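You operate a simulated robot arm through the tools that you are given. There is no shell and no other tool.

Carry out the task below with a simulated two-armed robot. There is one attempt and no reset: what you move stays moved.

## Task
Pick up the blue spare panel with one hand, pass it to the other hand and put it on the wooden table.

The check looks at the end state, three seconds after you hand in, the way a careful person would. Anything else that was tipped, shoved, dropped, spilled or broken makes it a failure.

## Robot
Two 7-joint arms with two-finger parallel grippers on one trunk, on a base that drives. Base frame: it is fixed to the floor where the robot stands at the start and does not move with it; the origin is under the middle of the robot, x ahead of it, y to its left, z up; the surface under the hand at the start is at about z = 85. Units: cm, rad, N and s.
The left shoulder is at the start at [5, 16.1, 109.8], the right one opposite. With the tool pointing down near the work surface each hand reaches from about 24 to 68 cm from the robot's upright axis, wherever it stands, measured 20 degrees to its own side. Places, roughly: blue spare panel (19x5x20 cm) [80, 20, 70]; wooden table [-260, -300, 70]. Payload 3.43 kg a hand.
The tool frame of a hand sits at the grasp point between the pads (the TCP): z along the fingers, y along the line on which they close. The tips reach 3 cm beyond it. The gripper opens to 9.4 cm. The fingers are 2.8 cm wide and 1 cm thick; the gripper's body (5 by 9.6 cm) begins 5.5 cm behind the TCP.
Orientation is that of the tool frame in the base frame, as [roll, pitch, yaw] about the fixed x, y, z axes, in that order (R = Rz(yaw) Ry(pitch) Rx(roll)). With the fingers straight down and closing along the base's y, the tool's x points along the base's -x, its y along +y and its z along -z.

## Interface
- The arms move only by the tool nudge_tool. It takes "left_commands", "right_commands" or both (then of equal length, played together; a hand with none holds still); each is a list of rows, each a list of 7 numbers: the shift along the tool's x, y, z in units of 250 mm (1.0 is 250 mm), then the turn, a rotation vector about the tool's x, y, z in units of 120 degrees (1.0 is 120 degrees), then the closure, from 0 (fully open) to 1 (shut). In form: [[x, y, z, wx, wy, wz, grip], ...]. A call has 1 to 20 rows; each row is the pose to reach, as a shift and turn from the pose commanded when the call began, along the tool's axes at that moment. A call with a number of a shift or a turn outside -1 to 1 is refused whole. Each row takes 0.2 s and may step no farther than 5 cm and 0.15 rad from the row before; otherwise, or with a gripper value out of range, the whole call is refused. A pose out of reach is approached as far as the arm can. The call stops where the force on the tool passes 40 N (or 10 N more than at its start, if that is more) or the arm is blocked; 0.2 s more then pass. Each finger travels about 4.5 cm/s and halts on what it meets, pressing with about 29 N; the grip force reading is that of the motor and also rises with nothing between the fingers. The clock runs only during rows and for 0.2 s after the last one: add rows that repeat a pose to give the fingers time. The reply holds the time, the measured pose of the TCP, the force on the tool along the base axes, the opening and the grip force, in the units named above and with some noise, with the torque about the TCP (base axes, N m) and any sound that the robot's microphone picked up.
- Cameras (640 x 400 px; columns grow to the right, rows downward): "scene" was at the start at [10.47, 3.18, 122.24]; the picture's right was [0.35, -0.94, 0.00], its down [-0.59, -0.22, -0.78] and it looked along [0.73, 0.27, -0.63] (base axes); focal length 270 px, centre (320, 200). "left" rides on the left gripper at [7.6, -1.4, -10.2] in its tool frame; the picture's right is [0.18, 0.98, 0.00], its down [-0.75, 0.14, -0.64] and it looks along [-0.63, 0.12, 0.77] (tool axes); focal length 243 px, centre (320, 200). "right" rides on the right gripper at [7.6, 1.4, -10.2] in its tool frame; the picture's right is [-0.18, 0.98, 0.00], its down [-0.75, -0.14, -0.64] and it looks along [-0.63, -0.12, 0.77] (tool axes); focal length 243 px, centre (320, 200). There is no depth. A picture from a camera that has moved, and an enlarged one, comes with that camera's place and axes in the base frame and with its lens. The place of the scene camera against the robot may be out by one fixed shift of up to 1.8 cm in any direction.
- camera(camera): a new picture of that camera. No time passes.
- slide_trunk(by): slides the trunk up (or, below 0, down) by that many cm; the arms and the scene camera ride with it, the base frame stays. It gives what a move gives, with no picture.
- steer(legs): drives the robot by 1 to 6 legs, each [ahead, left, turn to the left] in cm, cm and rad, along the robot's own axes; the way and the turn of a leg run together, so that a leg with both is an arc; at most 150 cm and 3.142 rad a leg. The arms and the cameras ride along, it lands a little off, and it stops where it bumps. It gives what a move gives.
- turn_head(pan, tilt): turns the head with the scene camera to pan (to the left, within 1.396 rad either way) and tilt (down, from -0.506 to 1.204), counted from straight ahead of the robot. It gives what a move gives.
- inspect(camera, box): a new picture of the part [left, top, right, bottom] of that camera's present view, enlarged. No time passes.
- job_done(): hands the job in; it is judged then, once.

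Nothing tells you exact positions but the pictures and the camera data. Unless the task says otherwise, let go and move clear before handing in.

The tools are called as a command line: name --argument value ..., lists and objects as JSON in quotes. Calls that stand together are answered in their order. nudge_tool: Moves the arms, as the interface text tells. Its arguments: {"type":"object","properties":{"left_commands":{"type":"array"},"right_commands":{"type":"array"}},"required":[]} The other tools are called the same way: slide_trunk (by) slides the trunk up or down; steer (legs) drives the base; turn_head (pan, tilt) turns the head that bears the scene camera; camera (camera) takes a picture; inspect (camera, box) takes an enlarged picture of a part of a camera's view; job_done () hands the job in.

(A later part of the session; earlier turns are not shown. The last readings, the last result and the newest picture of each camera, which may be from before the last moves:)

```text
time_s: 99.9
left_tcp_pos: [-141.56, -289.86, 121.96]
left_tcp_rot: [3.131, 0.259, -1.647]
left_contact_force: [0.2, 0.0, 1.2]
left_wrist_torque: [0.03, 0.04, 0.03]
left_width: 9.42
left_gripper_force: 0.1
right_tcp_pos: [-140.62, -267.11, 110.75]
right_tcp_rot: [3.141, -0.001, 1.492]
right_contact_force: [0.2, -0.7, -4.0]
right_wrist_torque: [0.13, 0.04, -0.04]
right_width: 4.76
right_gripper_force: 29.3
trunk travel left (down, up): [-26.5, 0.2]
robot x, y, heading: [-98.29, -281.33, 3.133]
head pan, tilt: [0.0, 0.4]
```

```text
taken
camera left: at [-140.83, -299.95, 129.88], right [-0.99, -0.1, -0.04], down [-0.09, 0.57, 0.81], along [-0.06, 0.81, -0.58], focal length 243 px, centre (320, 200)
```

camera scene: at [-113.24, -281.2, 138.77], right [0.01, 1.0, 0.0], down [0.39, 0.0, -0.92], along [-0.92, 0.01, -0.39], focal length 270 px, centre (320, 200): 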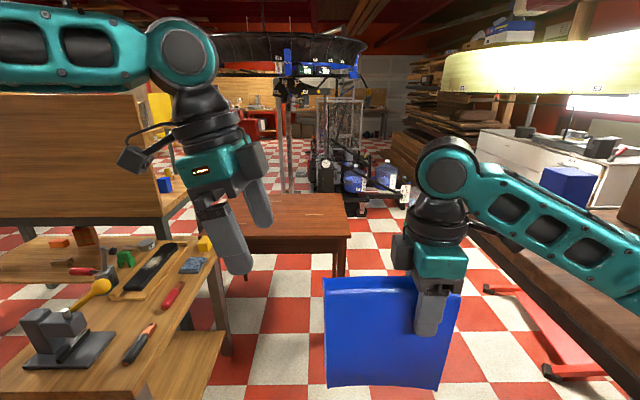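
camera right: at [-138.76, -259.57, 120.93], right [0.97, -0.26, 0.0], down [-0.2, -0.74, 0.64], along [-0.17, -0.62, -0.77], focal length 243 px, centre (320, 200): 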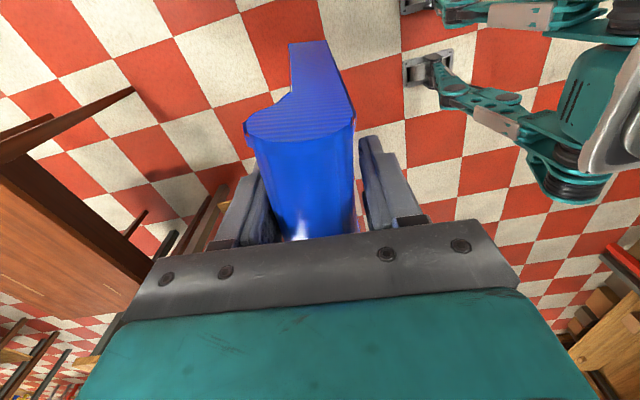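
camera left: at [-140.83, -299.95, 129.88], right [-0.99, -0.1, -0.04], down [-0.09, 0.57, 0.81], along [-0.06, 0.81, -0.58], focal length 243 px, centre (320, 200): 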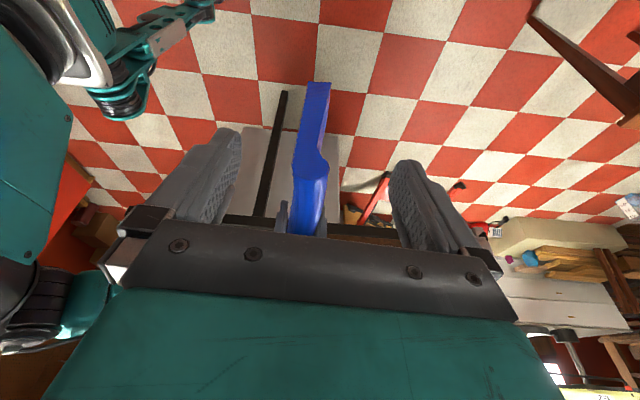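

The left fingers line up around the panel's free end as seen from the left camera. I'll move the hand above the grip spot, still above the panel.

nudge_tool --left_commands '[[-0.124, 0.007, 0.033, 0, 0, 0, 0], [-0.248, 0.014, 0.066, 0, 0, 0, 0], [-0.372, 0.022, 0.098, 0, 0, 0, 0], [-0.496, 0.029, 0.131, 0, 0, 0, 0], [-0.496, 0.029, 0.131, 0, 0, 0, 0]]'

camera --camera "scene"

camera --camera "left"

```text
time_s: 101.1
left_tcp_pos: [-140.3, -287.58, 121.5]
left_tcp_rot: [3.131, 0.26, -1.649]
left_contact_force: [-1.0, -0.7, -0.5]
left_wrist_torque: [-0.01, 0.0, -0.01]
left_width: 9.4
left_gripper_force: 0.1
left hand out of reach, approached as far as the arm can: row 1, 2, 3, 4, 5
right_tcp_pos: [-140.59, -267.13, 110.74]
right_tcp_rot: [3.14, -0.002, 1.494]
right_contact_force: [0.1, 0.4, -2.8]
right_wrist_torque: [0.14, 0.0, -0.03]
right_width: 4.73
right_gripper_force: 29.0
trunk travel left (down, up): [-26.5, 0.2]
robot x, y, heading: [-99.09, -281.65, 3.126]
head pan, tilt: [0.0, 0.4]
```

```text
taken
camera scene: at [-113.33, -281.2, 138.76], right [0.01, 1.0, 0.0], down [0.39, 0.0, -0.92], along [-0.92, 0.01, -0.39], focal length 270 px, centre (320, 200)
```

scene: 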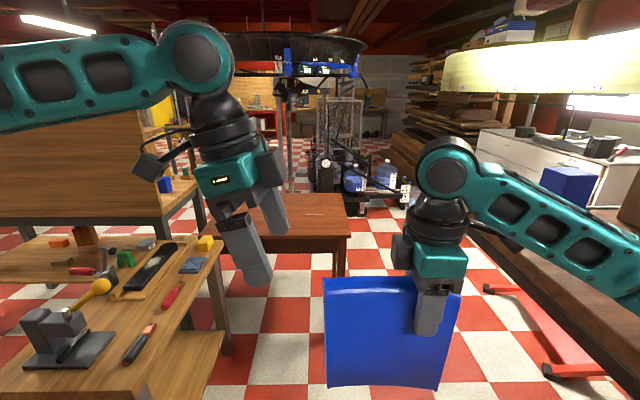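

```text
taken
camera left: at [-139.51, -297.65, 129.37], right [-0.99, -0.1, -0.04], down [-0.09, 0.57, 0.82], along [-0.06, 0.81, -0.58], focal length 243 px, centre (320, 200)
```

left: 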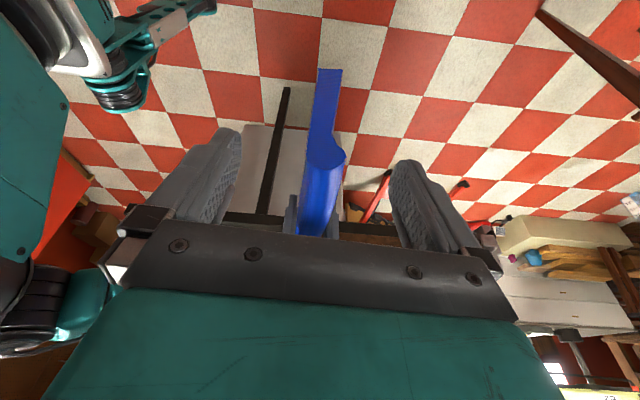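

The left arm can't reach that far in at this height. I'll lower the panel 15 cm and shift it 6 cm toward the left hand, which should give both arms an easier working height.

nudge_tool --right_commands '[[0, 0, 0.15, 0, 0, 0, 1], [0, 0, 0.3, 0, 0, 0, 1], [0, 0, 0.45, 0, 0, 0, 1], [-0.06, 0.004, 0.6, 0, 0, 0, 1], [-0.16, 0.012, 0.6, 0, 0, 0, 1], [-0.239, 0.0185, 0.6, 0, 0, 0, 1], [-0.239, 0.0185, 0.6, 0, 0, 0, 1]]'

camera --camera "scene"

```text
time_s: 102.7
left_tcp_pos: [-140.18, -287.48, 121.47]
left_tcp_rot: [3.132, 0.261, -1.649]
left_contact_force: [-0.9, -0.4, 0.7]
left_wrist_torque: [0.02, 0.0, 0.02]
left_width: 9.41
left_gripper_force: 0.2
right_tcp_pos: [-140.83, -272.94, 95.49]
right_tcp_rot: [3.139, 0.0, 1.492]
right_contact_force: [-0.1, 0.5, -3.2]
right_wrist_torque: [0.09, 0.01, -0.02]
right_width: 4.72
right_gripper_force: 29.5
trunk travel left (down, up): [-26.5, 0.2]
robot x, y, heading: [-98.44, -281.45, 3.126]
head pan, tilt: [0.0, 0.4]
```

```text
taken
camera scene: at [-113.31, -281.17, 138.76], right [0.01, 1.0, 0.0], down [0.39, 0.0, -0.92], along [-0.92, 0.01, -0.39], focal length 270 px, centre (320, 200)
```

scene: 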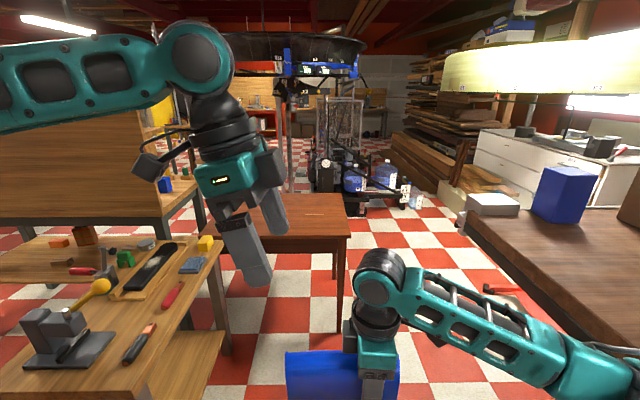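

nudge_tool --left_commands '[[0.104, -0.006, 0.083, 0, 0, 0, 0], [0.208, -0.012, 0.166, 0, 0, 0, 0], [0.313, -0.018, 0.248, 0, 0, 0, 0], [0.313, -0.018, 0.248, 0, 0, 0, 0]]'

turn_head --pan 0.0 --tilt 0.7

camera --camera "scene"

camera --camera "left"

```text
time_s: 103.7
left_tcp_pos: [-140.22, -293.41, 113.53]
left_tcp_rot: [3.133, 0.258, -1.65]
left_contact_force: [0.5, 0.1, 0.6]
left_wrist_torque: [-0.01, -0.03, 0.02]
left_width: 9.41
left_gripper_force: 0.1
right_tcp_pos: [-140.8, -273.08, 95.79]
right_tcp_rot: [3.14, -0.001, 1.491]
right_contact_force: [-0.3, -0.1, -2.8]
right_wrist_torque: [0.12, 0.0, 0.01]
right_width: 4.74
right_gripper_force: 29.5
trunk travel left (down, up): [-26.5, 0.2]
robot x, y, heading: [-98.6, -281.83, 3.121]
head pan, tilt: [0.0, 0.4]
```

```text
time_s: 104.5
left_tcp_pos: [-140.15, -293.57, 113.46]
left_tcp_rot: [3.134, 0.257, -1.648]
left_contact_force: [0.1, -0.2, -0.4]
left_wrist_torque: [-0.01, 0.02, 0.04]
left_width: 9.41
left_gripper_force: 0.1
right_tcp_pos: [-140.7, -272.98, 95.69]
right_tcp_rot: [3.141, -0.001, 1.494]
right_contact_force: [-0.1, -0.5, -3.5]
right_wrist_torque: [0.11, 0.01, 0.0]
right_width: 4.73
right_gripper_force: 29.1
trunk travel left (down, up): [-26.5, 0.2]
robot x, y, heading: [-98.78, -281.76, 3.127]
head pan, tilt: [0.0, 0.7]
```

```text
taken
camera scene: at [-112.54, -281.2, 136.08], right [0.01, 1.0, 0.0], down [0.64, -0.01, -0.77], along [-0.77, 0.01, -0.64], focal length 270 px, centre (320, 200)
```

scene: 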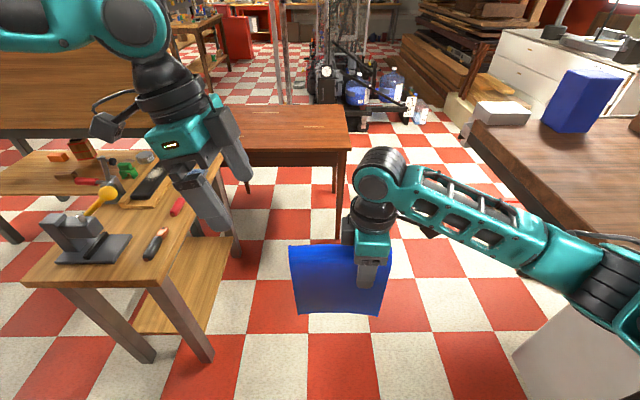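

```text
taken
camera left: at [-139.51, -303.52, 121.43], right [-0.99, -0.1, -0.04], down [-0.09, 0.57, 0.81], along [-0.06, 0.81, -0.58], focal length 243 px, centre (320, 200)
```

left: 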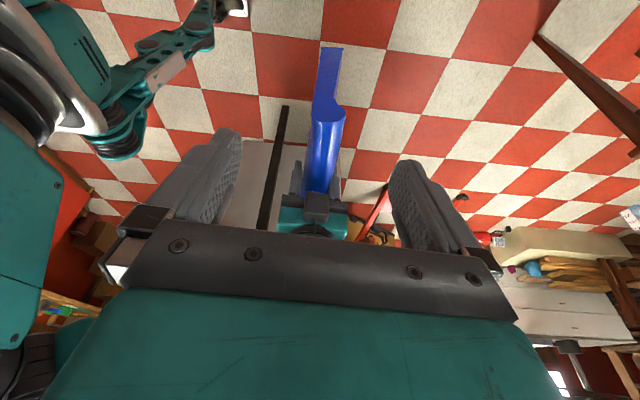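

Commands are taken from the reached pose, good. Now moving the left hand over the free end at the lower height.

nudge_tool --left_commands '[[-0.081, 0.021, 0.099, 0, 0, 0, 0], [-0.162, 0.042, 0.198, 0, 0, 0, 0], [-0.243, 0.063, 0.297, 0, 0, 0, 0], [-0.324, 0.084, 0.396, 0, 0, 0, 0], [-0.324, 0.084, 0.396, 0, 0, 0, 0]]'

camera --camera "scene"

camera --camera "left"

```text
time_s: 105.7
left_tcp_pos: [-139.55, -287.85, 107.62]
left_tcp_rot: [3.131, 0.259, -1.648]
left_contact_force: [0.0, -0.1, 0.6]
left_wrist_torque: [0.03, -0.02, 0.01]
left_width: 9.37
left_gripper_force: 0.0
left hand out of reach, approached as far as the arm can: row 3, 4, 5
right_tcp_pos: [-140.8, -272.99, 95.65]
right_tcp_rot: [3.14, -0.001, 1.495]
right_contact_force: [-0.5, -0.3, -2.5]
right_wrist_torque: [0.12, -0.01, 0.0]
right_width: 4.74
right_gripper_force: 29.0
trunk travel left (down, up): [-26.5, 0.2]
robot x, y, heading: [-98.62, -281.32, 3.131]
head pan, tilt: [0.0, 0.7]
```

```text
taken
camera scene: at [-112.53, -281.2, 136.08], right [0.01, 1.0, 0.0], down [0.64, -0.01, -0.76], along [-0.76, 0.01, -0.64], focal length 270 px, centre (320, 200)
```

scene: 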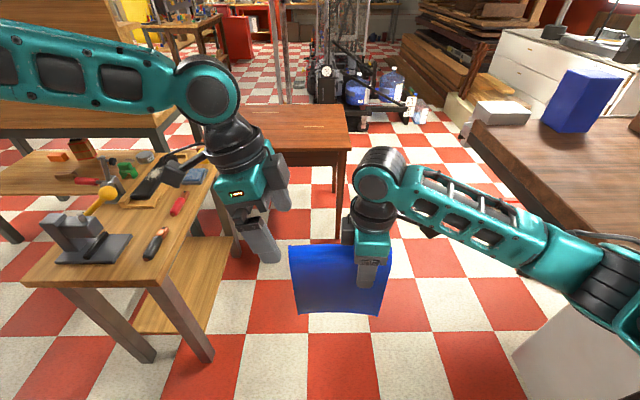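

```text
taken
camera left: at [-138.86, -297.92, 115.6], right [-0.99, -0.1, -0.04], down [-0.09, 0.57, 0.81], along [-0.06, 0.81, -0.58], focal length 243 px, centre (320, 200)
```

left: 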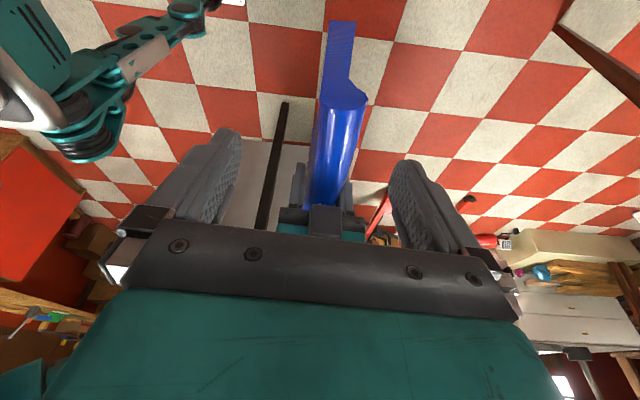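

The left arm stops at the same lateral position again, so it is a sideways limit. I'll move the left hand back a bit and bring the panel 9 cm further left with the right hand instead.

nudge_tool --left_commands '[[0.137, 0.016, -0.07, 0, 0, 0, 0], [0.274, 0.032, -0.14, 0, 0, 0, 0], [0.411, 0.048, -0.208, 0, 0, 0, 0], [0.411, 0.048, -0.208, 0, 0, 0, 0], [0.411, 0.048, -0.208, 0, 0, 0, 0], [0.411, 0.048, -0.208, 0, 0, 0, 0], [0.411, 0.048, -0.208, 0, 0, 0, 0]]' --right_commands '[[0, 0, 0, 0, 0, 0, 1], [0, 0, 0, 0, 0, 0, 1], [-0.06, 0, 0, 0, 0, 0, 1], [-0.16, 0, 0, 0, 0, 0, 1], [-0.26, 0, 0, 0, 0, 0, 1], [-0.361, 0, 0, 0, 0, 0, 1], [-0.361, 0, 0, 0, 0, 0, 1]]'

camera --camera "scene"

camera --camera "left"

```text
time_s: 107.3
left_tcp_pos: [-141.61, -299.1, 110.18]
left_tcp_rot: [3.131, 0.26, -1.648]
left_contact_force: [-0.1, 0.1, 1.3]
left_wrist_torque: [-0.02, 0.02, 0.0]
left_width: 9.4
left_gripper_force: 0.0
right_tcp_pos: [-141.51, -282.11, 95.7]
right_tcp_rot: [3.141, -0.002, 1.493]
right_contact_force: [-0.3, 0.1, -2.6]
right_wrist_torque: [0.12, -0.02, 0.02]
right_width: 4.74
right_gripper_force: 28.5
trunk travel left (down, up): [-26.5, 0.2]
robot x, y, heading: [-98.7, -281.59, 3.126]
head pan, tilt: [0.0, 0.7]
```

```text
taken
camera scene: at [-112.54, -281.18, 136.07], right [0.01, 1.0, 0.0], down [0.64, -0.01, -0.76], along [-0.76, 0.01, -0.64], focal length 270 px, centre (320, 200)
```

scene: 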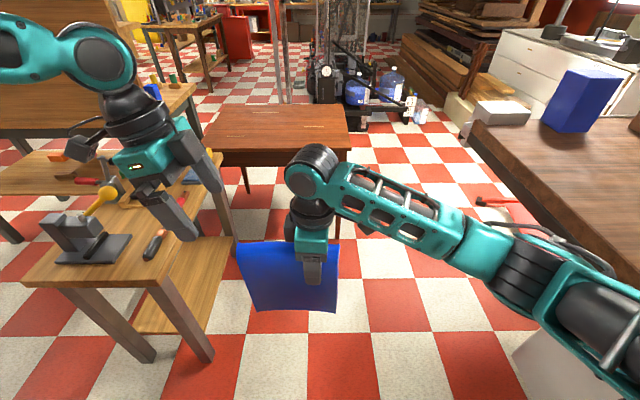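

```text
taken
camera left: at [-140.88, -309.15, 118.01], right [-0.99, -0.1, -0.04], down [-0.09, 0.57, 0.81], along [-0.06, 0.81, -0.58], focal length 243 px, centre (320, 200)
```

left: 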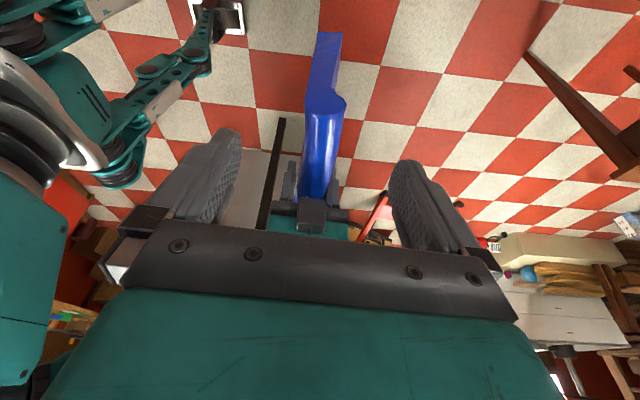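

The right arm reached that easily. Now the left hand moves over the free end again, hovering just above the bead.

nudge_tool --left_commands '[[-0.075, 0.016, 0.078, 0, 0, 0, 0], [-0.15, 0.032, 0.155, 0, 0, 0, 0], [-0.225, 0.048, 0.233, 0, 0, 0, 0], [-0.225, 0.048, 0.233, 0, 0, 0, 0]]'

camera --camera "scene"

camera --camera "left"

camera --camera "right"

```text
time_s: 108.3
left_tcp_pos: [-142.21, -291.99, 105.79]
left_tcp_rot: [3.132, 0.26, -1.647]
left_contact_force: [0.8, -0.3, -0.6]
left_wrist_torque: [0.01, -0.02, -0.01]
left_width: 9.42
left_gripper_force: 0.0
right_tcp_pos: [-141.42, -282.05, 95.61]
right_tcp_rot: [3.14, -0.002, 1.494]
right_contact_force: [-0.4, 0.2, -1.9]
right_wrist_torque: [0.11, -0.02, -0.01]
right_width: 4.72
right_gripper_force: 29.3
trunk travel left (down, up): [-26.5, 0.2]
robot x, y, heading: [-98.51, -281.68, 3.13]
head pan, tilt: [0.0, 0.7]
```

```text
taken
camera scene: at [-112.53, -281.24, 136.08], right [0.01, 1.0, 0.0], down [0.64, -0.01, -0.76], along [-0.76, 0.01, -0.64], focal length 270 px, centre (320, 200)
```

scene: 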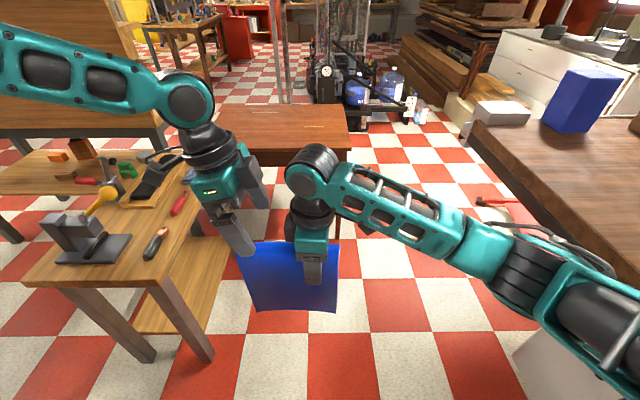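

```text
taken
camera left: at [-141.58, -302.16, 113.73], right [-0.99, -0.1, -0.04], down [-0.09, 0.57, 0.81], along [-0.06, 0.81, -0.58], focal length 243 px, centre (320, 200)
```

left: 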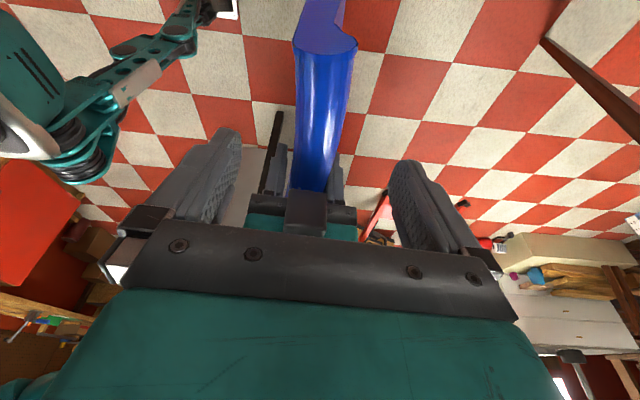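

```text
taken
camera right: at [-139.5, -274.57, 105.99], right [0.97, -0.26, 0.0], down [-0.2, -0.74, 0.64], along [-0.17, -0.62, -0.77], focal length 243 px, centre (320, 200)
```

right: 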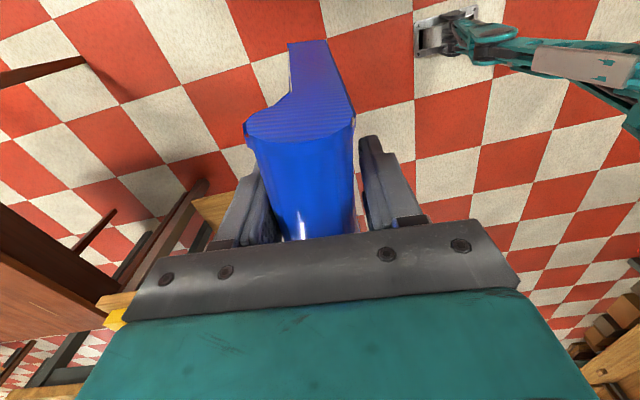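

Both hands are placed well; the left fingers straddle the bead about 10 cm from the right hand. I'll descend the left hand in two steps.

nudge_tool --left_commands '[[0.02, 0, 0.077, 0, 0, 0, 0], [0.041, 0, 0.155, 0, 0, 0, 0], [0.061, 0, 0.232, 0, 0, 0, 0], [0.061, 0, 0.232, 0, 0, 0, 0]]'

inspect --camera "scene" --box '[160, 120, 400, 330]'

camera --camera "left"

```text
time_s: 109.3
left_tcp_pos: [-142.16, -292.59, 100.14]
left_tcp_rot: [3.131, 0.258, -1.649]
left_contact_force: [0.8, -0.5, 0.1]
left_wrist_torque: [0.01, 0.0, 0.03]
left_width: 9.4
left_gripper_force: 0.1
left hand out of reach, approached as far as the arm can: row 3, 4
right_tcp_pos: [-141.38, -281.99, 95.68]
right_tcp_rot: [3.141, 0.0, 1.492]
right_contact_force: [0.6, -0.5, -3.6]
right_wrist_torque: [0.1, 0.0, -0.01]
right_width: 4.71
right_gripper_force: 28.9
trunk travel left (down, up): [-26.5, 0.2]
robot x, y, heading: [-98.6, -281.61, 3.128]
head pan, tilt: [0.0, 0.7]
```

```text
1.90 times, centred on (280, 225) of scene
camera zoom: at [-112.55, -281.2, 136.07], right [0.01, 1.0, 0.0], down [0.64, -0.01, -0.76], along [-0.76, 0.01, -0.64], focal length 515 px, centre (396, 152)
```

zoom: 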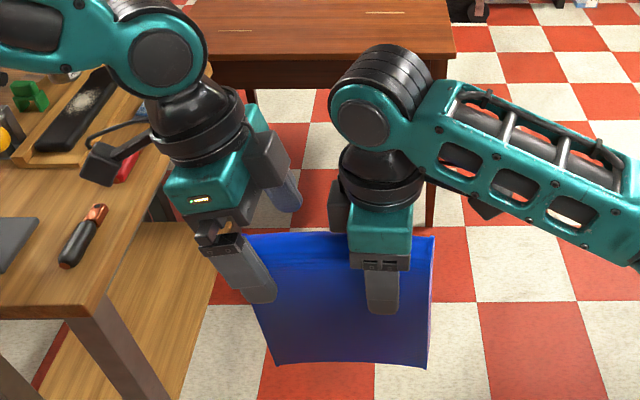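

```text
taken
camera left: at [-141.41, -302.67, 108.13], right [-0.99, -0.1, -0.04], down [-0.09, 0.57, 0.81], along [-0.06, 0.81, -0.58], focal length 243 px, centre (320, 200)
```

left: 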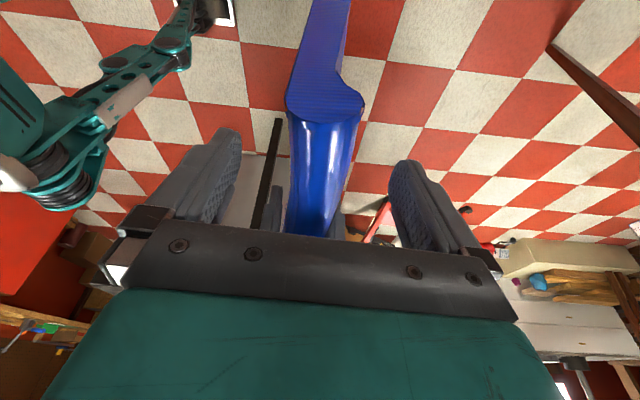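

The left arm bottoms out at z≈100 here. It's simpler to raise the panel to meet it: left up 2 cm, right hand up about 6 cm so the bead comes up between the left fingers.

nudge_tool --left_commands '[[-0.0205, 0, -0.077, 0, 0, 0, 0], [-0.0205, 0, -0.077, 0, 0, 0, 0], [-0.0205, 0, -0.077, 0, 0, 0, 0], [-0.0205, 0, -0.077, 0, 0, 0, 0], [-0.0205, 0, -0.077, 0, 0, 0, 0], [-0.0205, 0, -0.077, 0, 0, 0, 0]]' --right_commands '[[0, 0, 0, 0, 0, 0, 1], [0, 0, -0.065, 0, 0, 0, 1], [0, 0, -0.13, 0, 0, 0, 1], [0, 0, -0.195, 0, 0, 0, 1], [0, 0, -0.255, 0, 0, 0, 1], [0, 0, -0.255, 0, 0, 0, 1]]'

inspect --camera "scene" --box '[160, 100, 400, 330]'

camera --camera "left"

camera --camera "right"

```text
time_s: 110.7
left_tcp_pos: [-142.0, -292.6, 102.12]
left_tcp_rot: [3.133, 0.259, -1.648]
left_contact_force: [-0.3, -0.2, -0.1]
left_wrist_torque: [0.03, -0.04, -0.02]
left_width: 9.41
left_gripper_force: 0.0
right_tcp_pos: [-141.53, -282.09, 102.09]
right_tcp_rot: [3.139, -0.002, 1.496]
right_contact_force: [-1.0, 0.6, -3.2]
right_wrist_torque: [0.12, 0.02, 0.01]
right_width: 4.73
right_gripper_force: 29.1
trunk travel left (down, up): [-26.5, 0.2]
robot x, y, heading: [-98.29, -281.57, 3.129]
head pan, tilt: [0.0, 0.7]
```

```text
1.74 times, centred on (280, 215) of scene
camera zoom: at [-112.55, -281.21, 136.07], right [0.01, 1.0, 0.0], down [0.64, -0.01, -0.76], along [-0.76, 0.01, -0.64], focal length 470 px, centre (390, 174)
```

zoom: 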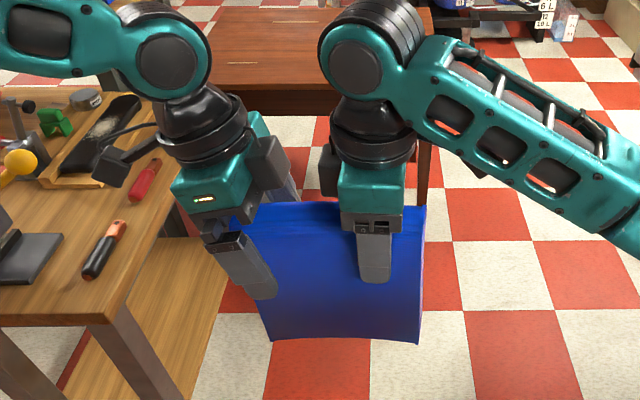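

```text
taken
camera left: at [-141.43, -302.63, 110.09], right [-0.99, -0.1, -0.04], down [-0.09, 0.57, 0.81], along [-0.06, 0.81, -0.58], focal length 243 px, centre (320, 200)
```

left: 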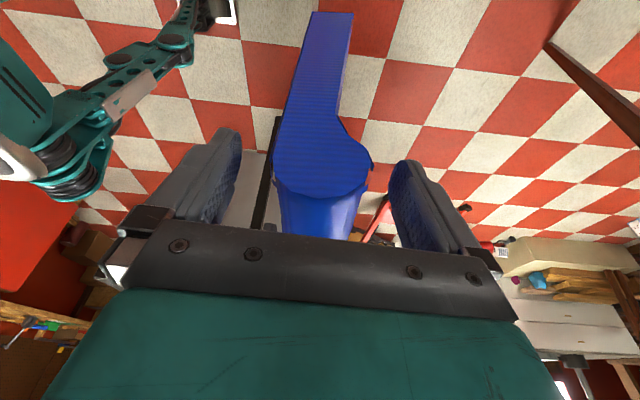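

```text
taken
camera right: at [-139.52, -274.66, 112.39], right [0.97, -0.26, 0.0], down [-0.2, -0.74, 0.64], along [-0.17, -0.62, -0.77], focal length 243 px, centre (320, 200)
```

right: 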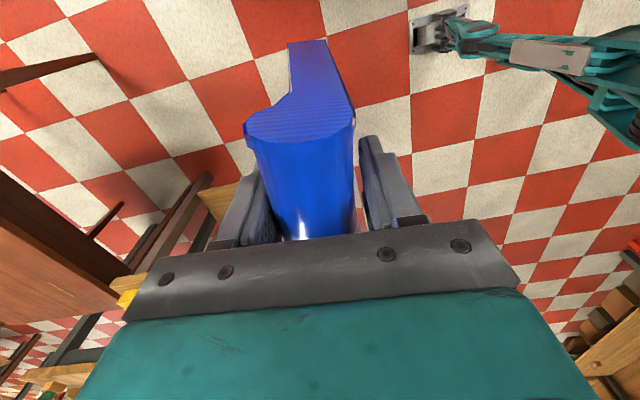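

The bead end now sits well between the left fingers, both TCPs at z≈102. Closing the left gripper while the right keeps holding.

nudge_tool --left_commands '[[0, 0, 0, 0, 0, 0, 0.25], [0, 0, 0, 0, 0, 0, 0.4], [0, 0, 0, 0, 0, 0, 0.5], [0, 0, 0, 0, 0, 0, 0.7], [0, 0, 0, 0, 0, 0, 1], [0, 0, 0, 0, 0, 0, 1], [0, 0, 0, 0, 0, 0, 1], [0, 0, 0, 0, 0, 0, 1], [0, 0, 0, 0, 0, 0, 1]]' --right_commands '[[0, 0, 0, 0, 0, 0, 1], [0, 0, 0, 0, 0, 0, 1], [0, 0, 0, 0, 0, 0, 1], [0, 0, 0, 0, 0, 0, 1], [0, 0, 0, 0, 0, 0, 1], [0, 0, 0, 0, 0, 0, 1], [0, 0, 0, 0, 0, 0, 1], [0, 0, 0, 0, 0, 0, 1], [0, 0, 0, 0, 0, 0, 1]]'

inspect --camera "scene" --box '[160, 100, 400, 330]'

camera --camera "left"

```text
time_s: 112.7
left_tcp_pos: [-142.12, -292.62, 102.01]
left_tcp_rot: [3.133, 0.258, -1.648]
left_contact_force: [2.4, -4.9, 0.4]
left_wrist_torque: [0.07, -0.03, 0.25]
left_width: 4.67
left_gripper_force: 29.5
right_tcp_pos: [-141.41, -282.21, 102.13]
right_tcp_rot: [3.14, -0.003, 1.492]
right_contact_force: [-3.0, 4.2, -2.2]
right_wrist_torque: [-0.12, 0.01, -0.53]
right_width: 4.74
right_gripper_force: 29.3
trunk travel left (down, up): [-26.5, 0.2]
robot x, y, heading: [-98.79, -281.66, 3.133]
head pan, tilt: [0.0, 0.7]
```

```text
1.74 times, centred on (280, 215) of scene
camera zoom: at [-112.54, -281.21, 136.07], right [0.01, 1.0, 0.0], down [0.64, -0.01, -0.76], along [-0.76, 0.01, -0.64], focal length 470 px, centre (390, 174)
```

zoom: 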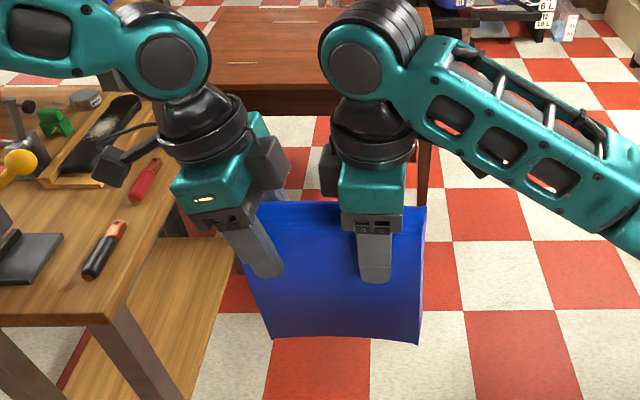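

```text
taken
camera left: at [-141.43, -302.65, 110.08], right [-0.99, -0.1, -0.04], down [-0.09, 0.57, 0.81], along [-0.06, 0.81, -0.58], focal length 243 px, centre (320, 200)
```

left: 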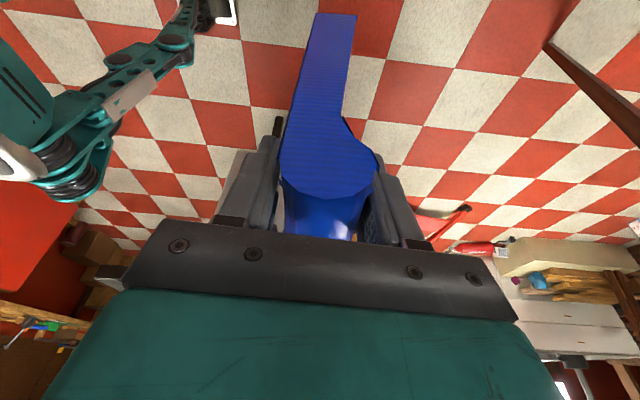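

The left hand has it (4.67 cm, 29.5 N) with only small forces between the hands. Now I'll open the right gripper and watch whether the panel stays put.

nudge_tool --right_commands '[[0, 0, 0, 0, 0, 0, 0.45], [0, 0, 0, 0, 0, 0, 0.3], [0, 0, 0, 0, 0, 0, 0.1], [0, 0, 0, 0, 0, 0, 0], [0, 0, 0, 0, 0, 0, 0], [0, 0, 0, 0, 0, 0, 0]]' --left_commands '[[0, 0, 0, 0, 0, 0, 1], [0, 0, 0, 0, 0, 0, 1], [0, 0, 0, 0, 0, 0, 1], [0, 0, 0, 0, 0, 0, 1], [0, 0, 0, 0, 0, 0, 1], [0, 0, 0, 0, 0, 0, 1]]'

inspect --camera "scene" --box '[160, 100, 400, 330]'

camera --camera "right"

```text
time_s: 114.1
left_tcp_pos: [-142.07, -292.56, 102.07]
left_tcp_rot: [3.132, 0.259, -1.647]
left_contact_force: [0.5, -0.1, 0.2]
left_wrist_torque: [-0.2, 0.02, 0.0]
left_width: 4.66
left_gripper_force: 28.9
right_tcp_pos: [-141.41, -282.1, 102.08]
right_tcp_rot: [3.141, -0.001, 1.494]
right_contact_force: [0.2, 0.0, -0.1]
right_wrist_torque: [0.02, 0.01, -0.03]
right_width: 9.4
right_gripper_force: 0.0
trunk travel left (down, up): [-26.5, 0.2]
robot x, y, heading: [-98.71, -281.32, 3.132]
head pan, tilt: [0.0, 0.7]
```

```text
1.74 times, centred on (280, 215) of scene
camera zoom: at [-112.54, -281.21, 136.07], right [0.01, 1.0, 0.0], down [0.64, -0.01, -0.76], along [-0.76, 0.01, -0.64], focal length 470 px, centre (390, 174)
```

zoom: 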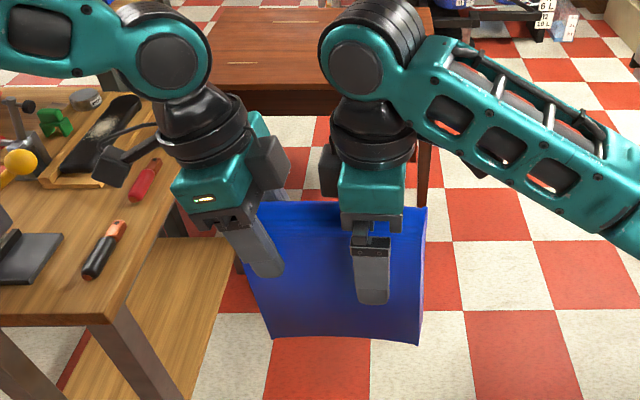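

```text
taken
camera right: at [-139.52, -274.65, 112.36], right [0.97, -0.26, 0.0], down [-0.2, -0.74, 0.64], along [-0.17, -0.62, -0.77], focal length 243 px, centre (320, 200)
```

right: 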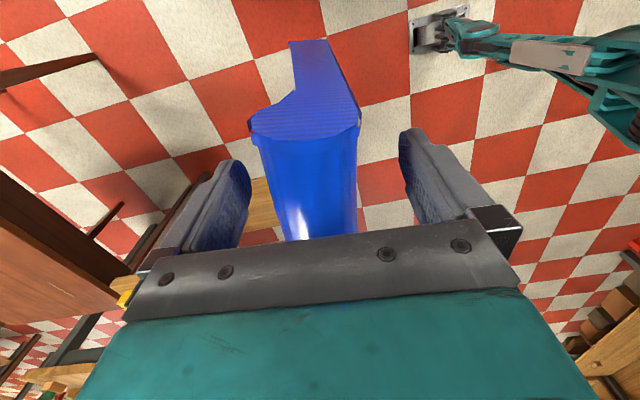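

The left hand holds the panel alone and steady. Now lifting the open right hand straight up, then away to the right.

nudge_tool --right_commands '[[0, 0, -0.08, 0, 0, 0, 0], [0, 0, -0.18, 0, 0, 0, 0], [0, 0, -0.28, 0, 0, 0, 0], [0, 0, -0.38, 0, 0, 0, 0], [0.16, 0, -0.4, 0, 0, 0, 0], [0.32, 0, -0.4, 0, 0, 0, 0], [0.48, 0, -0.4, 0, 0, 0, 0], [0.64, 0, -0.4, 0, 0, 0, 0], [0.8, 0, -0.4, 0, 0, 0, 0]]' --left_commands '[[0, 0, 0, 0, 0, 0, 1], [0, 0, 0, 0, 0, 0, 1], [0, 0, 0, 0, 0, 0, 1], [0, 0, 0, 0, 0, 0, 1], [0, 0, 0, 0, 0, 0, 1], [0, 0, 0, 0, 0, 0, 1], [0, 0, 0, 0, 0, 0, 1], [0, 0, 0, 0, 0, 0, 1], [0, 0, 0, 0, 0, 0, 1]]'

camera --camera "scene"

camera --camera "left"

```text
time_s: 116.1
left_tcp_pos: [-141.99, -292.41, 102.05]
left_tcp_rot: [3.133, 0.257, -1.648]
left_contact_force: [-0.2, -0.9, -0.5]
left_wrist_torque: [-0.2, 0.0, -0.01]
left_width: 4.63
left_gripper_force: 28.6
right_tcp_pos: [-140.02, -262.04, 112.01]
right_tcp_rot: [3.14, 0.0, 1.494]
right_contact_force: [-0.8, 0.0, -0.2]
right_wrist_torque: [-0.05, 0.02, -0.02]
right_width: 9.42
right_gripper_force: 0.1
trunk travel left (down, up): [-26.5, 0.2]
robot x, y, heading: [-98.46, -281.55, 3.129]
head pan, tilt: [0.0, 0.7]
```

```text
taken
camera scene: at [-112.52, -281.13, 136.08], right [0.01, 1.0, 0.0], down [0.64, -0.01, -0.77], along [-0.76, 0.01, -0.64], focal length 270 px, centre (320, 200)
```

scene: 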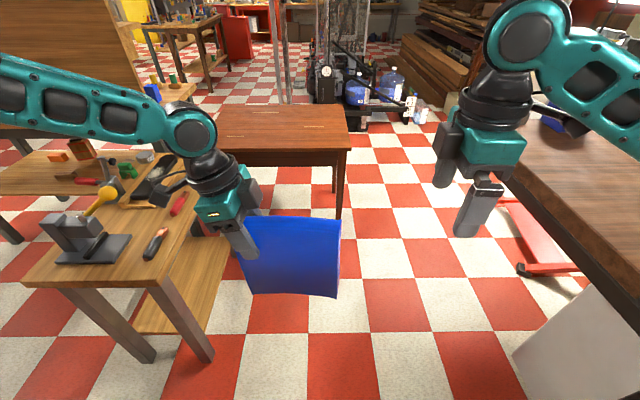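

```text
taken
camera left: at [-141.4, -302.56, 110.11], right [-0.99, -0.1, -0.04], down [-0.09, 0.57, 0.81], along [-0.06, 0.81, -0.58], focal length 243 px, centre (320, 200)
```

left: 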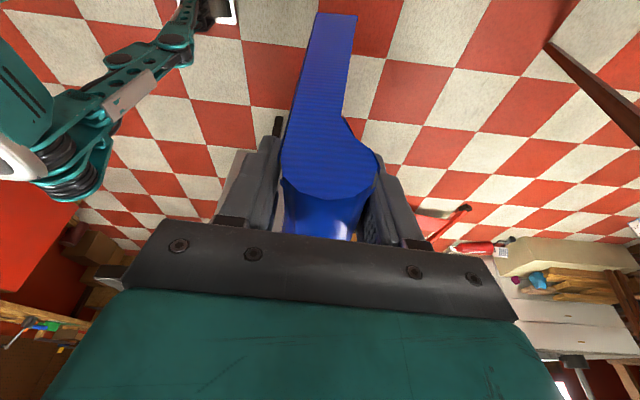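

The handover worked; the panel hangs level in the left hand. Next I'll test extending the left arm forward 11 cm here in free space, since I want to reach over the table without driving into its legs.

nudge_tool --left_commands '[[0.008, 0.11, -0.002, 0, 0, 0, 1], [0.016, 0.22, -0.004, 0, 0, 0, 1], [0.024, 0.33, -0.006, 0, 0, 0, 1], [0.032, 0.439, -0.0086, 0, 0, 0, 1], [0.032, 0.439, -0.0086, 0, 0, 0, 1]]'

turn_head --pan 0.0 --tilt 0.5

camera --camera "scene"

```text
time_s: 117.3
left_tcp_pos: [-148.71, -296.01, 104.08]
left_tcp_rot: [3.133, 0.259, -1.649]
left_contact_force: [-0.8, 0.2, -2.2]
left_wrist_torque: [-0.16, 0.01, -0.01]
left_width: 4.62
left_gripper_force: 29.1
left hand out of reach, approached as far as the arm can: row 1, 2, 3, 4, 5
right_tcp_pos: [-140.09, -262.13, 112.01]
right_tcp_rot: [3.139, -0.004, 1.492]
right_contact_force: [-0.4, 0.5, 0.0]
right_wrist_torque: [-0.01, 0.01, -0.01]
right_width: 9.37
right_gripper_force: 0.1
trunk travel left (down, up): [-26.5, 0.2]
robot x, y, heading: [-98.29, -281.31, 3.129]
head pan, tilt: [0.0, 0.7]
```

```text
time_s: 118.0
left_tcp_pos: [-148.9, -295.99, 104.01]
left_tcp_rot: [3.131, 0.258, -1.648]
left_contact_force: [0.2, 0.2, -3.1]
left_wrist_torque: [-0.2, 0.02, 0.04]
left_width: 4.63
left_gripper_force: 28.5
right_tcp_pos: [-140.05, -262.33, 112.0]
right_tcp_rot: [3.141, 0.0, 1.495]
right_contact_force: [-0.4, 0.1, 0.1]
right_wrist_torque: [-0.02, -0.01, 0.02]
right_width: 9.39
right_gripper_force: 0.0
trunk travel left (down, up): [-26.5, 0.2]
robot x, y, heading: [-98.03, -281.46, 3.131]
head pan, tilt: [0.0, 0.499]
```

```text
taken
camera scene: at [-113.16, -281.2, 137.84], right [0.01, 1.0, 0.0], down [0.48, -0.01, -0.88], along [-0.88, 0.01, -0.48], focal length 270 px, centre (320, 200)
```

scene: 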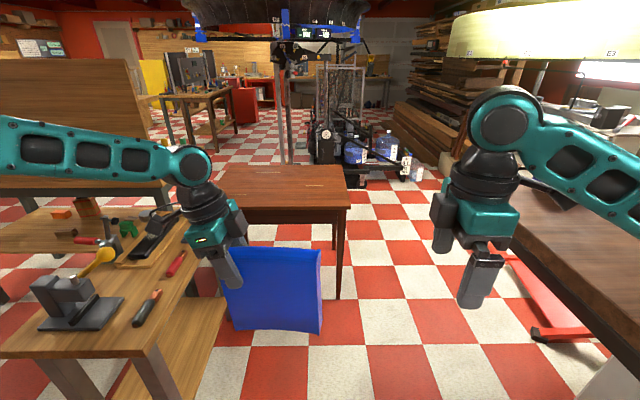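

The left arm slides along a limit when going forward this close to the middle; going further out to the left should relieve it. Trying forward-left.

nudge_tool --left_commands '[[0.102, 0.072, -0.027, 0, 0, 0, 1], [0.204, 0.144, -0.054, 0, 0, 0, 1], [0.307, 0.217, -0.081, 0, 0, 0, 1], [0.409, 0.289, -0.108, 0, 0, 0, 1], [0.409, 0.289, -0.108, 0, 0, 0, 1]]'

camera --camera "scene"

```text
time_s: 119.2
left_tcp_pos: [-155.1, -306.64, 105.08]
left_tcp_rot: [3.132, 0.258, -1.647]
left_contact_force: [-0.5, -0.7, -3.2]
left_wrist_torque: [-0.14, 0.01, -0.01]
left_width: 4.64
left_gripper_force: 28.8
left hand out of reach, approached as far as the arm can: row 2, 3, 4, 5
right_tcp_pos: [-140.01, -262.19, 112.1]
right_tcp_rot: [3.14, -0.003, 1.492]
right_contact_force: [0.1, 0.3, 0.7]
right_wrist_torque: [-0.01, -0.01, 0.0]
right_width: 9.39
right_gripper_force: 0.0
trunk travel left (down, up): [-26.5, 0.2]
robot x, y, heading: [-98.63, -281.6, 3.13]
head pan, tilt: [0.0, 0.499]
```

```text
taken
camera scene: at [-113.15, -281.19, 137.85], right [0.01, 1.0, 0.0], down [0.48, -0.01, -0.88], along [-0.88, 0.01, -0.48], focal length 270 px, centre (320, 200)
```

scene: 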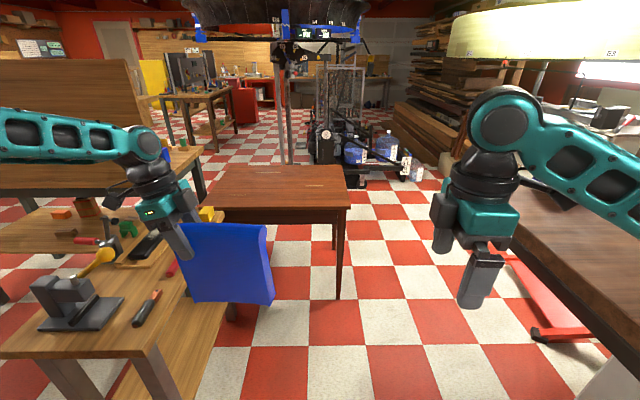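

The arm now reaches 56 cm ahead with the panel centred near y≈−300, which matches the middle of the table. I'll lower the trunk a little and drive toward the table in two steps.

slide_trunk --by -6

steer --legs '[[55, 0, 0]]'

turn_head --pan 0.0 --tilt 0.75

camera --camera "scene"

camera --camera "left"

camera --camera "right"

```text
time_s: 120.2
left_tcp_pos: [-155.2, -306.59, 99.1]
left_tcp_rot: [3.132, 0.257, -1.648]
left_contact_force: [-0.2, 0.2, -3.0]
left_wrist_torque: [-0.21, 0.03, 0.03]
left_width: 4.6
left_gripper_force: 29.3
right_tcp_pos: [-140.06, -262.27, 106.09]
right_tcp_rot: [-3.141, -0.003, 1.493]
right_contact_force: [0.2, 0.4, -0.6]
right_wrist_torque: [-0.02, -0.02, -0.06]
right_width: 9.41
right_gripper_force: 0.0
trunk travel left (down, up): [-20.5, 6.2]
robot x, y, heading: [-98.5, -281.47, 3.132]
head pan, tilt: [0.0, 0.499]
```

```text
time_s: 123.4
left_tcp_pos: [-210.38, -305.86, 99.18]
left_tcp_rot: [3.134, 0.257, -1.648]
left_contact_force: [0.8, 0.3, -3.2]
left_wrist_torque: [-0.17, 0.03, -0.04]
left_width: 4.62
left_gripper_force: 29.1
right_tcp_pos: [-195.29, -261.59, 105.97]
right_tcp_rot: [3.139, 0.0, 1.495]
right_contact_force: [-0.2, 0.1, 0.0]
right_wrist_torque: [-0.03, -0.03, 0.02]
right_width: 9.45
right_gripper_force: 0.1
trunk travel left (down, up): [-20.5, 6.2]
robot x, y, heading: [-153.81, -280.45, 3.132]
head pan, tilt: [0.0, 0.499]
```

```text
time_s: 124.2
left_tcp_pos: [-210.5, -305.93, 99.11]
left_tcp_rot: [3.129, 0.258, -1.648]
left_contact_force: [0.9, -1.1, -2.9]
left_wrist_torque: [-0.17, 0.04, 0.05]
left_width: 4.62
left_gripper_force: 28.9
right_tcp_pos: [-195.34, -261.51, 106.0]
right_tcp_rot: [3.139, -0.001, 1.493]
right_contact_force: [0.8, 0.9, 0.3]
right_wrist_torque: [-0.03, -0.01, -0.02]
right_width: 9.41
right_gripper_force: 0.0
trunk travel left (down, up): [-20.5, 6.2]
robot x, y, heading: [-153.78, -281.02, 3.128]
head pan, tilt: [0.0, 0.75]
```

```text
taken
camera scene: at [-167.62, -280.57, 129.65], right [0.01, 1.0, 0.0], down [0.68, -0.01, -0.73], along [-0.73, 0.01, -0.68], focal length 270 px, centre (320, 200)
```

scene: 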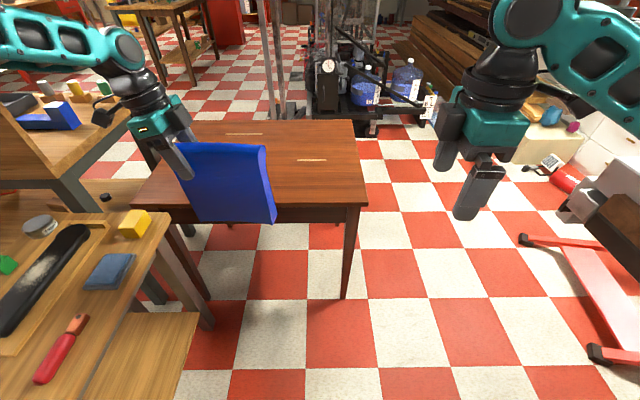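

```text
taken
camera left: at [-209.68, -315.97, 107.05], right [-0.99, -0.1, -0.04], down [-0.09, 0.57, 0.81], along [-0.06, 0.81, -0.58], focal length 243 px, centre (320, 200)
```

left: 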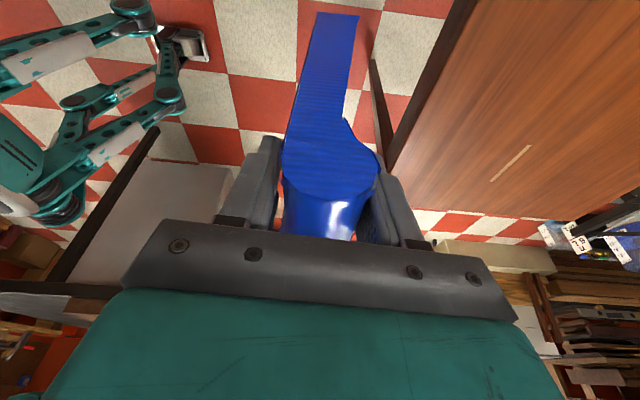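

```text
taken
camera right: at [-193.41, -254.11, 116.31], right [0.97, -0.26, 0.0], down [-0.2, -0.74, 0.64], along [-0.17, -0.62, -0.77], focal length 243 px, centre (320, 200)
```

right: 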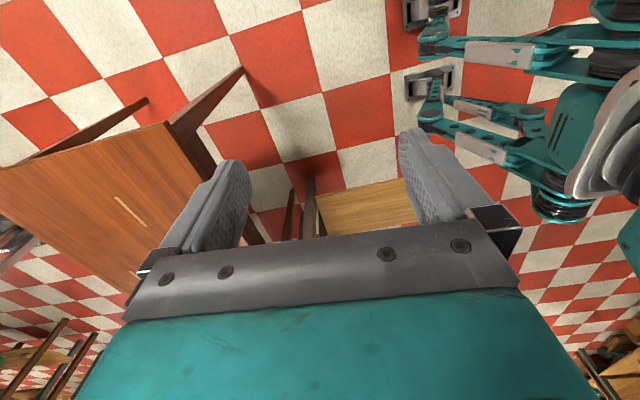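

The table is clear and measured again: near edge x≈−231, y from −340 to −264, top z≈70; the panel bottom is about 12 cm above that. Driving ahead another 37 cm keeps the base front short of the table legs.

steer --legs '[[37, 0, 0]]'

camera --camera "scene"

camera --camera "left"

camera --camera "right"

```text
time_s: 126.6
left_tcp_pos: [-247.97, -305.04, 99.1]
left_tcp_rot: [3.131, 0.259, -1.653]
left_contact_force: [1.0, 0.0, -2.2]
left_wrist_torque: [-0.18, 0.03, -0.02]
left_width: 4.62
left_gripper_force: 29.0
right_tcp_pos: [-232.5, -260.69, 106.02]
right_tcp_rot: [3.14, -0.002, 1.487]
right_contact_force: [-1.5, -0.2, -0.2]
right_wrist_torque: [0.0, -0.02, 0.03]
right_width: 9.41
right_gripper_force: 0.1
trunk travel left (down, up): [-20.5, 6.2]
robot x, y, heading: [-190.92, -280.15, 3.126]
head pan, tilt: [0.0, 0.75]
```

```text
taken
camera scene: at [-204.98, -279.95, 129.64], right [0.02, 1.0, 0.0], down [0.68, -0.01, -0.73], along [-0.73, 0.01, -0.68], focal length 270 px, centre (320, 200)
```

scene: 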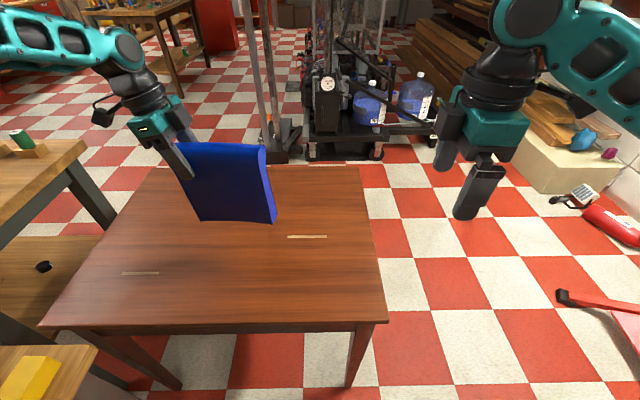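

```text
taken
camera left: at [-247.25, -315.09, 107.04], right [-0.99, -0.1, -0.04], down [-0.09, 0.57, 0.81], along [-0.06, 0.81, -0.58], focal length 243 px, centre (320, 200)
```

left: 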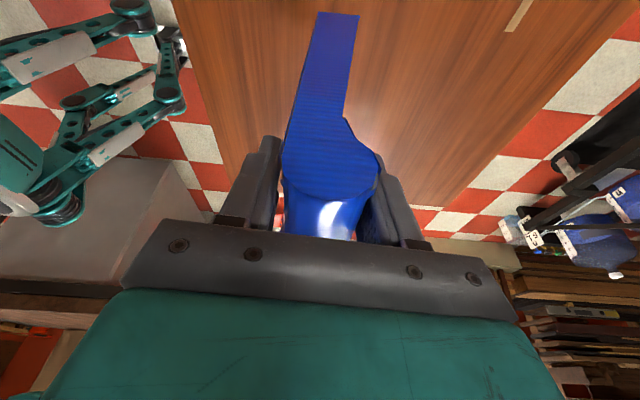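

```text
taken
camera right: at [-230.6, -253.32, 116.3], right [0.96, -0.27, 0.0], down [-0.2, -0.74, 0.64], along [-0.17, -0.62, -0.77], focal length 243 px, centre (320, 200)
```

right: 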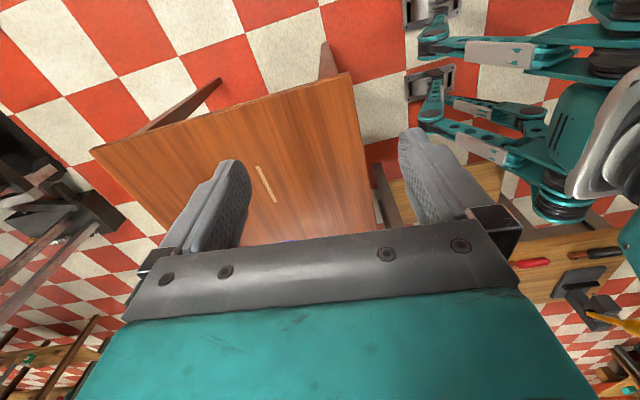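

The panel hangs level over the middle of the table, bottom at about z≈83. I'll lower the trunk 9 cm, then feel for the surface in small steps.

slide_trunk --by -9

camera --camera "scene"

camera --camera "left"

```text
time_s: 127.8
left_tcp_pos: [-247.82, -305.03, 90.2]
left_tcp_rot: [3.131, 0.257, -1.654]
left_contact_force: [-0.1, 0.2, -3.5]
left_wrist_torque: [-0.17, -0.01, -0.01]
left_width: 4.62
left_gripper_force: 29.4
right_tcp_pos: [-232.59, -260.75, 97.09]
right_tcp_rot: [3.141, 0.0, 1.487]
right_contact_force: [0.3, -0.1, 0.0]
right_wrist_torque: [0.01, 0.01, 0.03]
right_width: 9.4
right_gripper_force: 0.1
trunk travel left (down, up): [-11.5, 15.2]
robot x, y, heading: [-190.99, -279.98, 3.123]
head pan, tilt: [0.0, 0.75]
```

```text
taken
camera scene: at [-204.91, -279.95, 120.65], right [0.02, 1.0, 0.0], down [0.68, -0.01, -0.73], along [-0.73, 0.01, -0.68], focal length 270 px, centre (320, 200)
```

scene: 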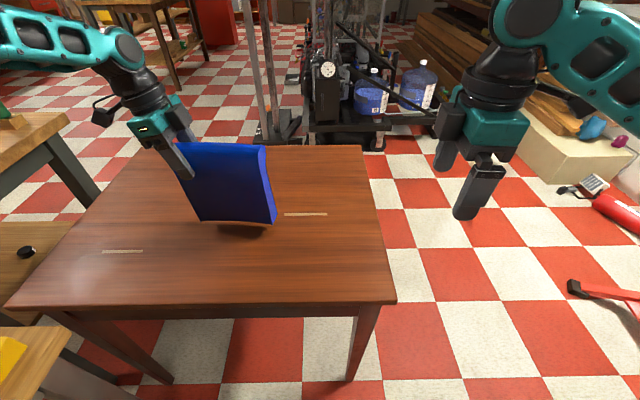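

```text
taken
camera left: at [-247.2, -315.08, 98.08], right [-0.99, -0.1, -0.04], down [-0.09, 0.57, 0.81], along [-0.06, 0.81, -0.58], focal length 243 px, centre (320, 200)
```

left: 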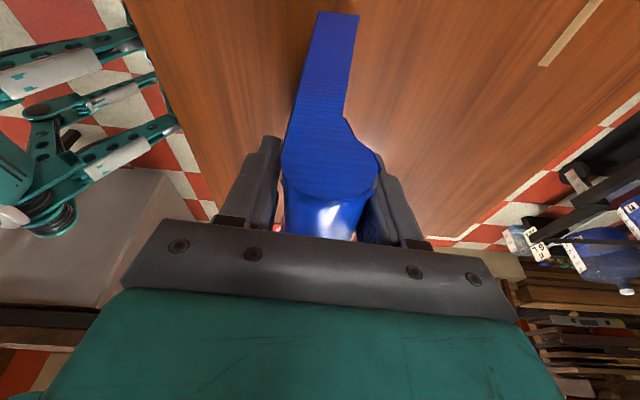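

inspect --camera "scene" --box '[120, 100, 340, 270]'

```text
2.35 times, centred on (230, 185) of scene
camera zoom: at [-204.91, -279.95, 120.65], right [0.02, 1.0, 0.0], down [0.68, -0.01, -0.73], along [-0.73, 0.01, -0.68], focal length 636 px, centre (532, 235)
```

zoom: 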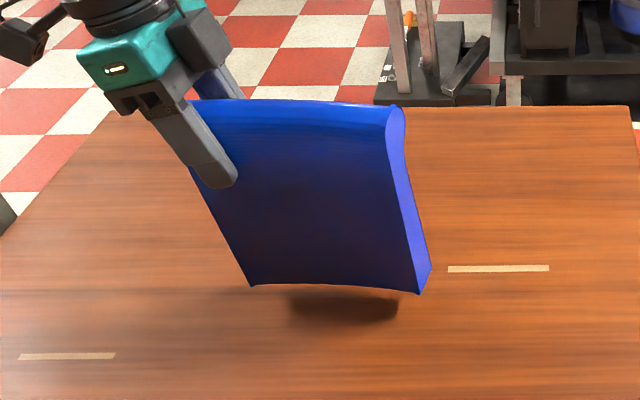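

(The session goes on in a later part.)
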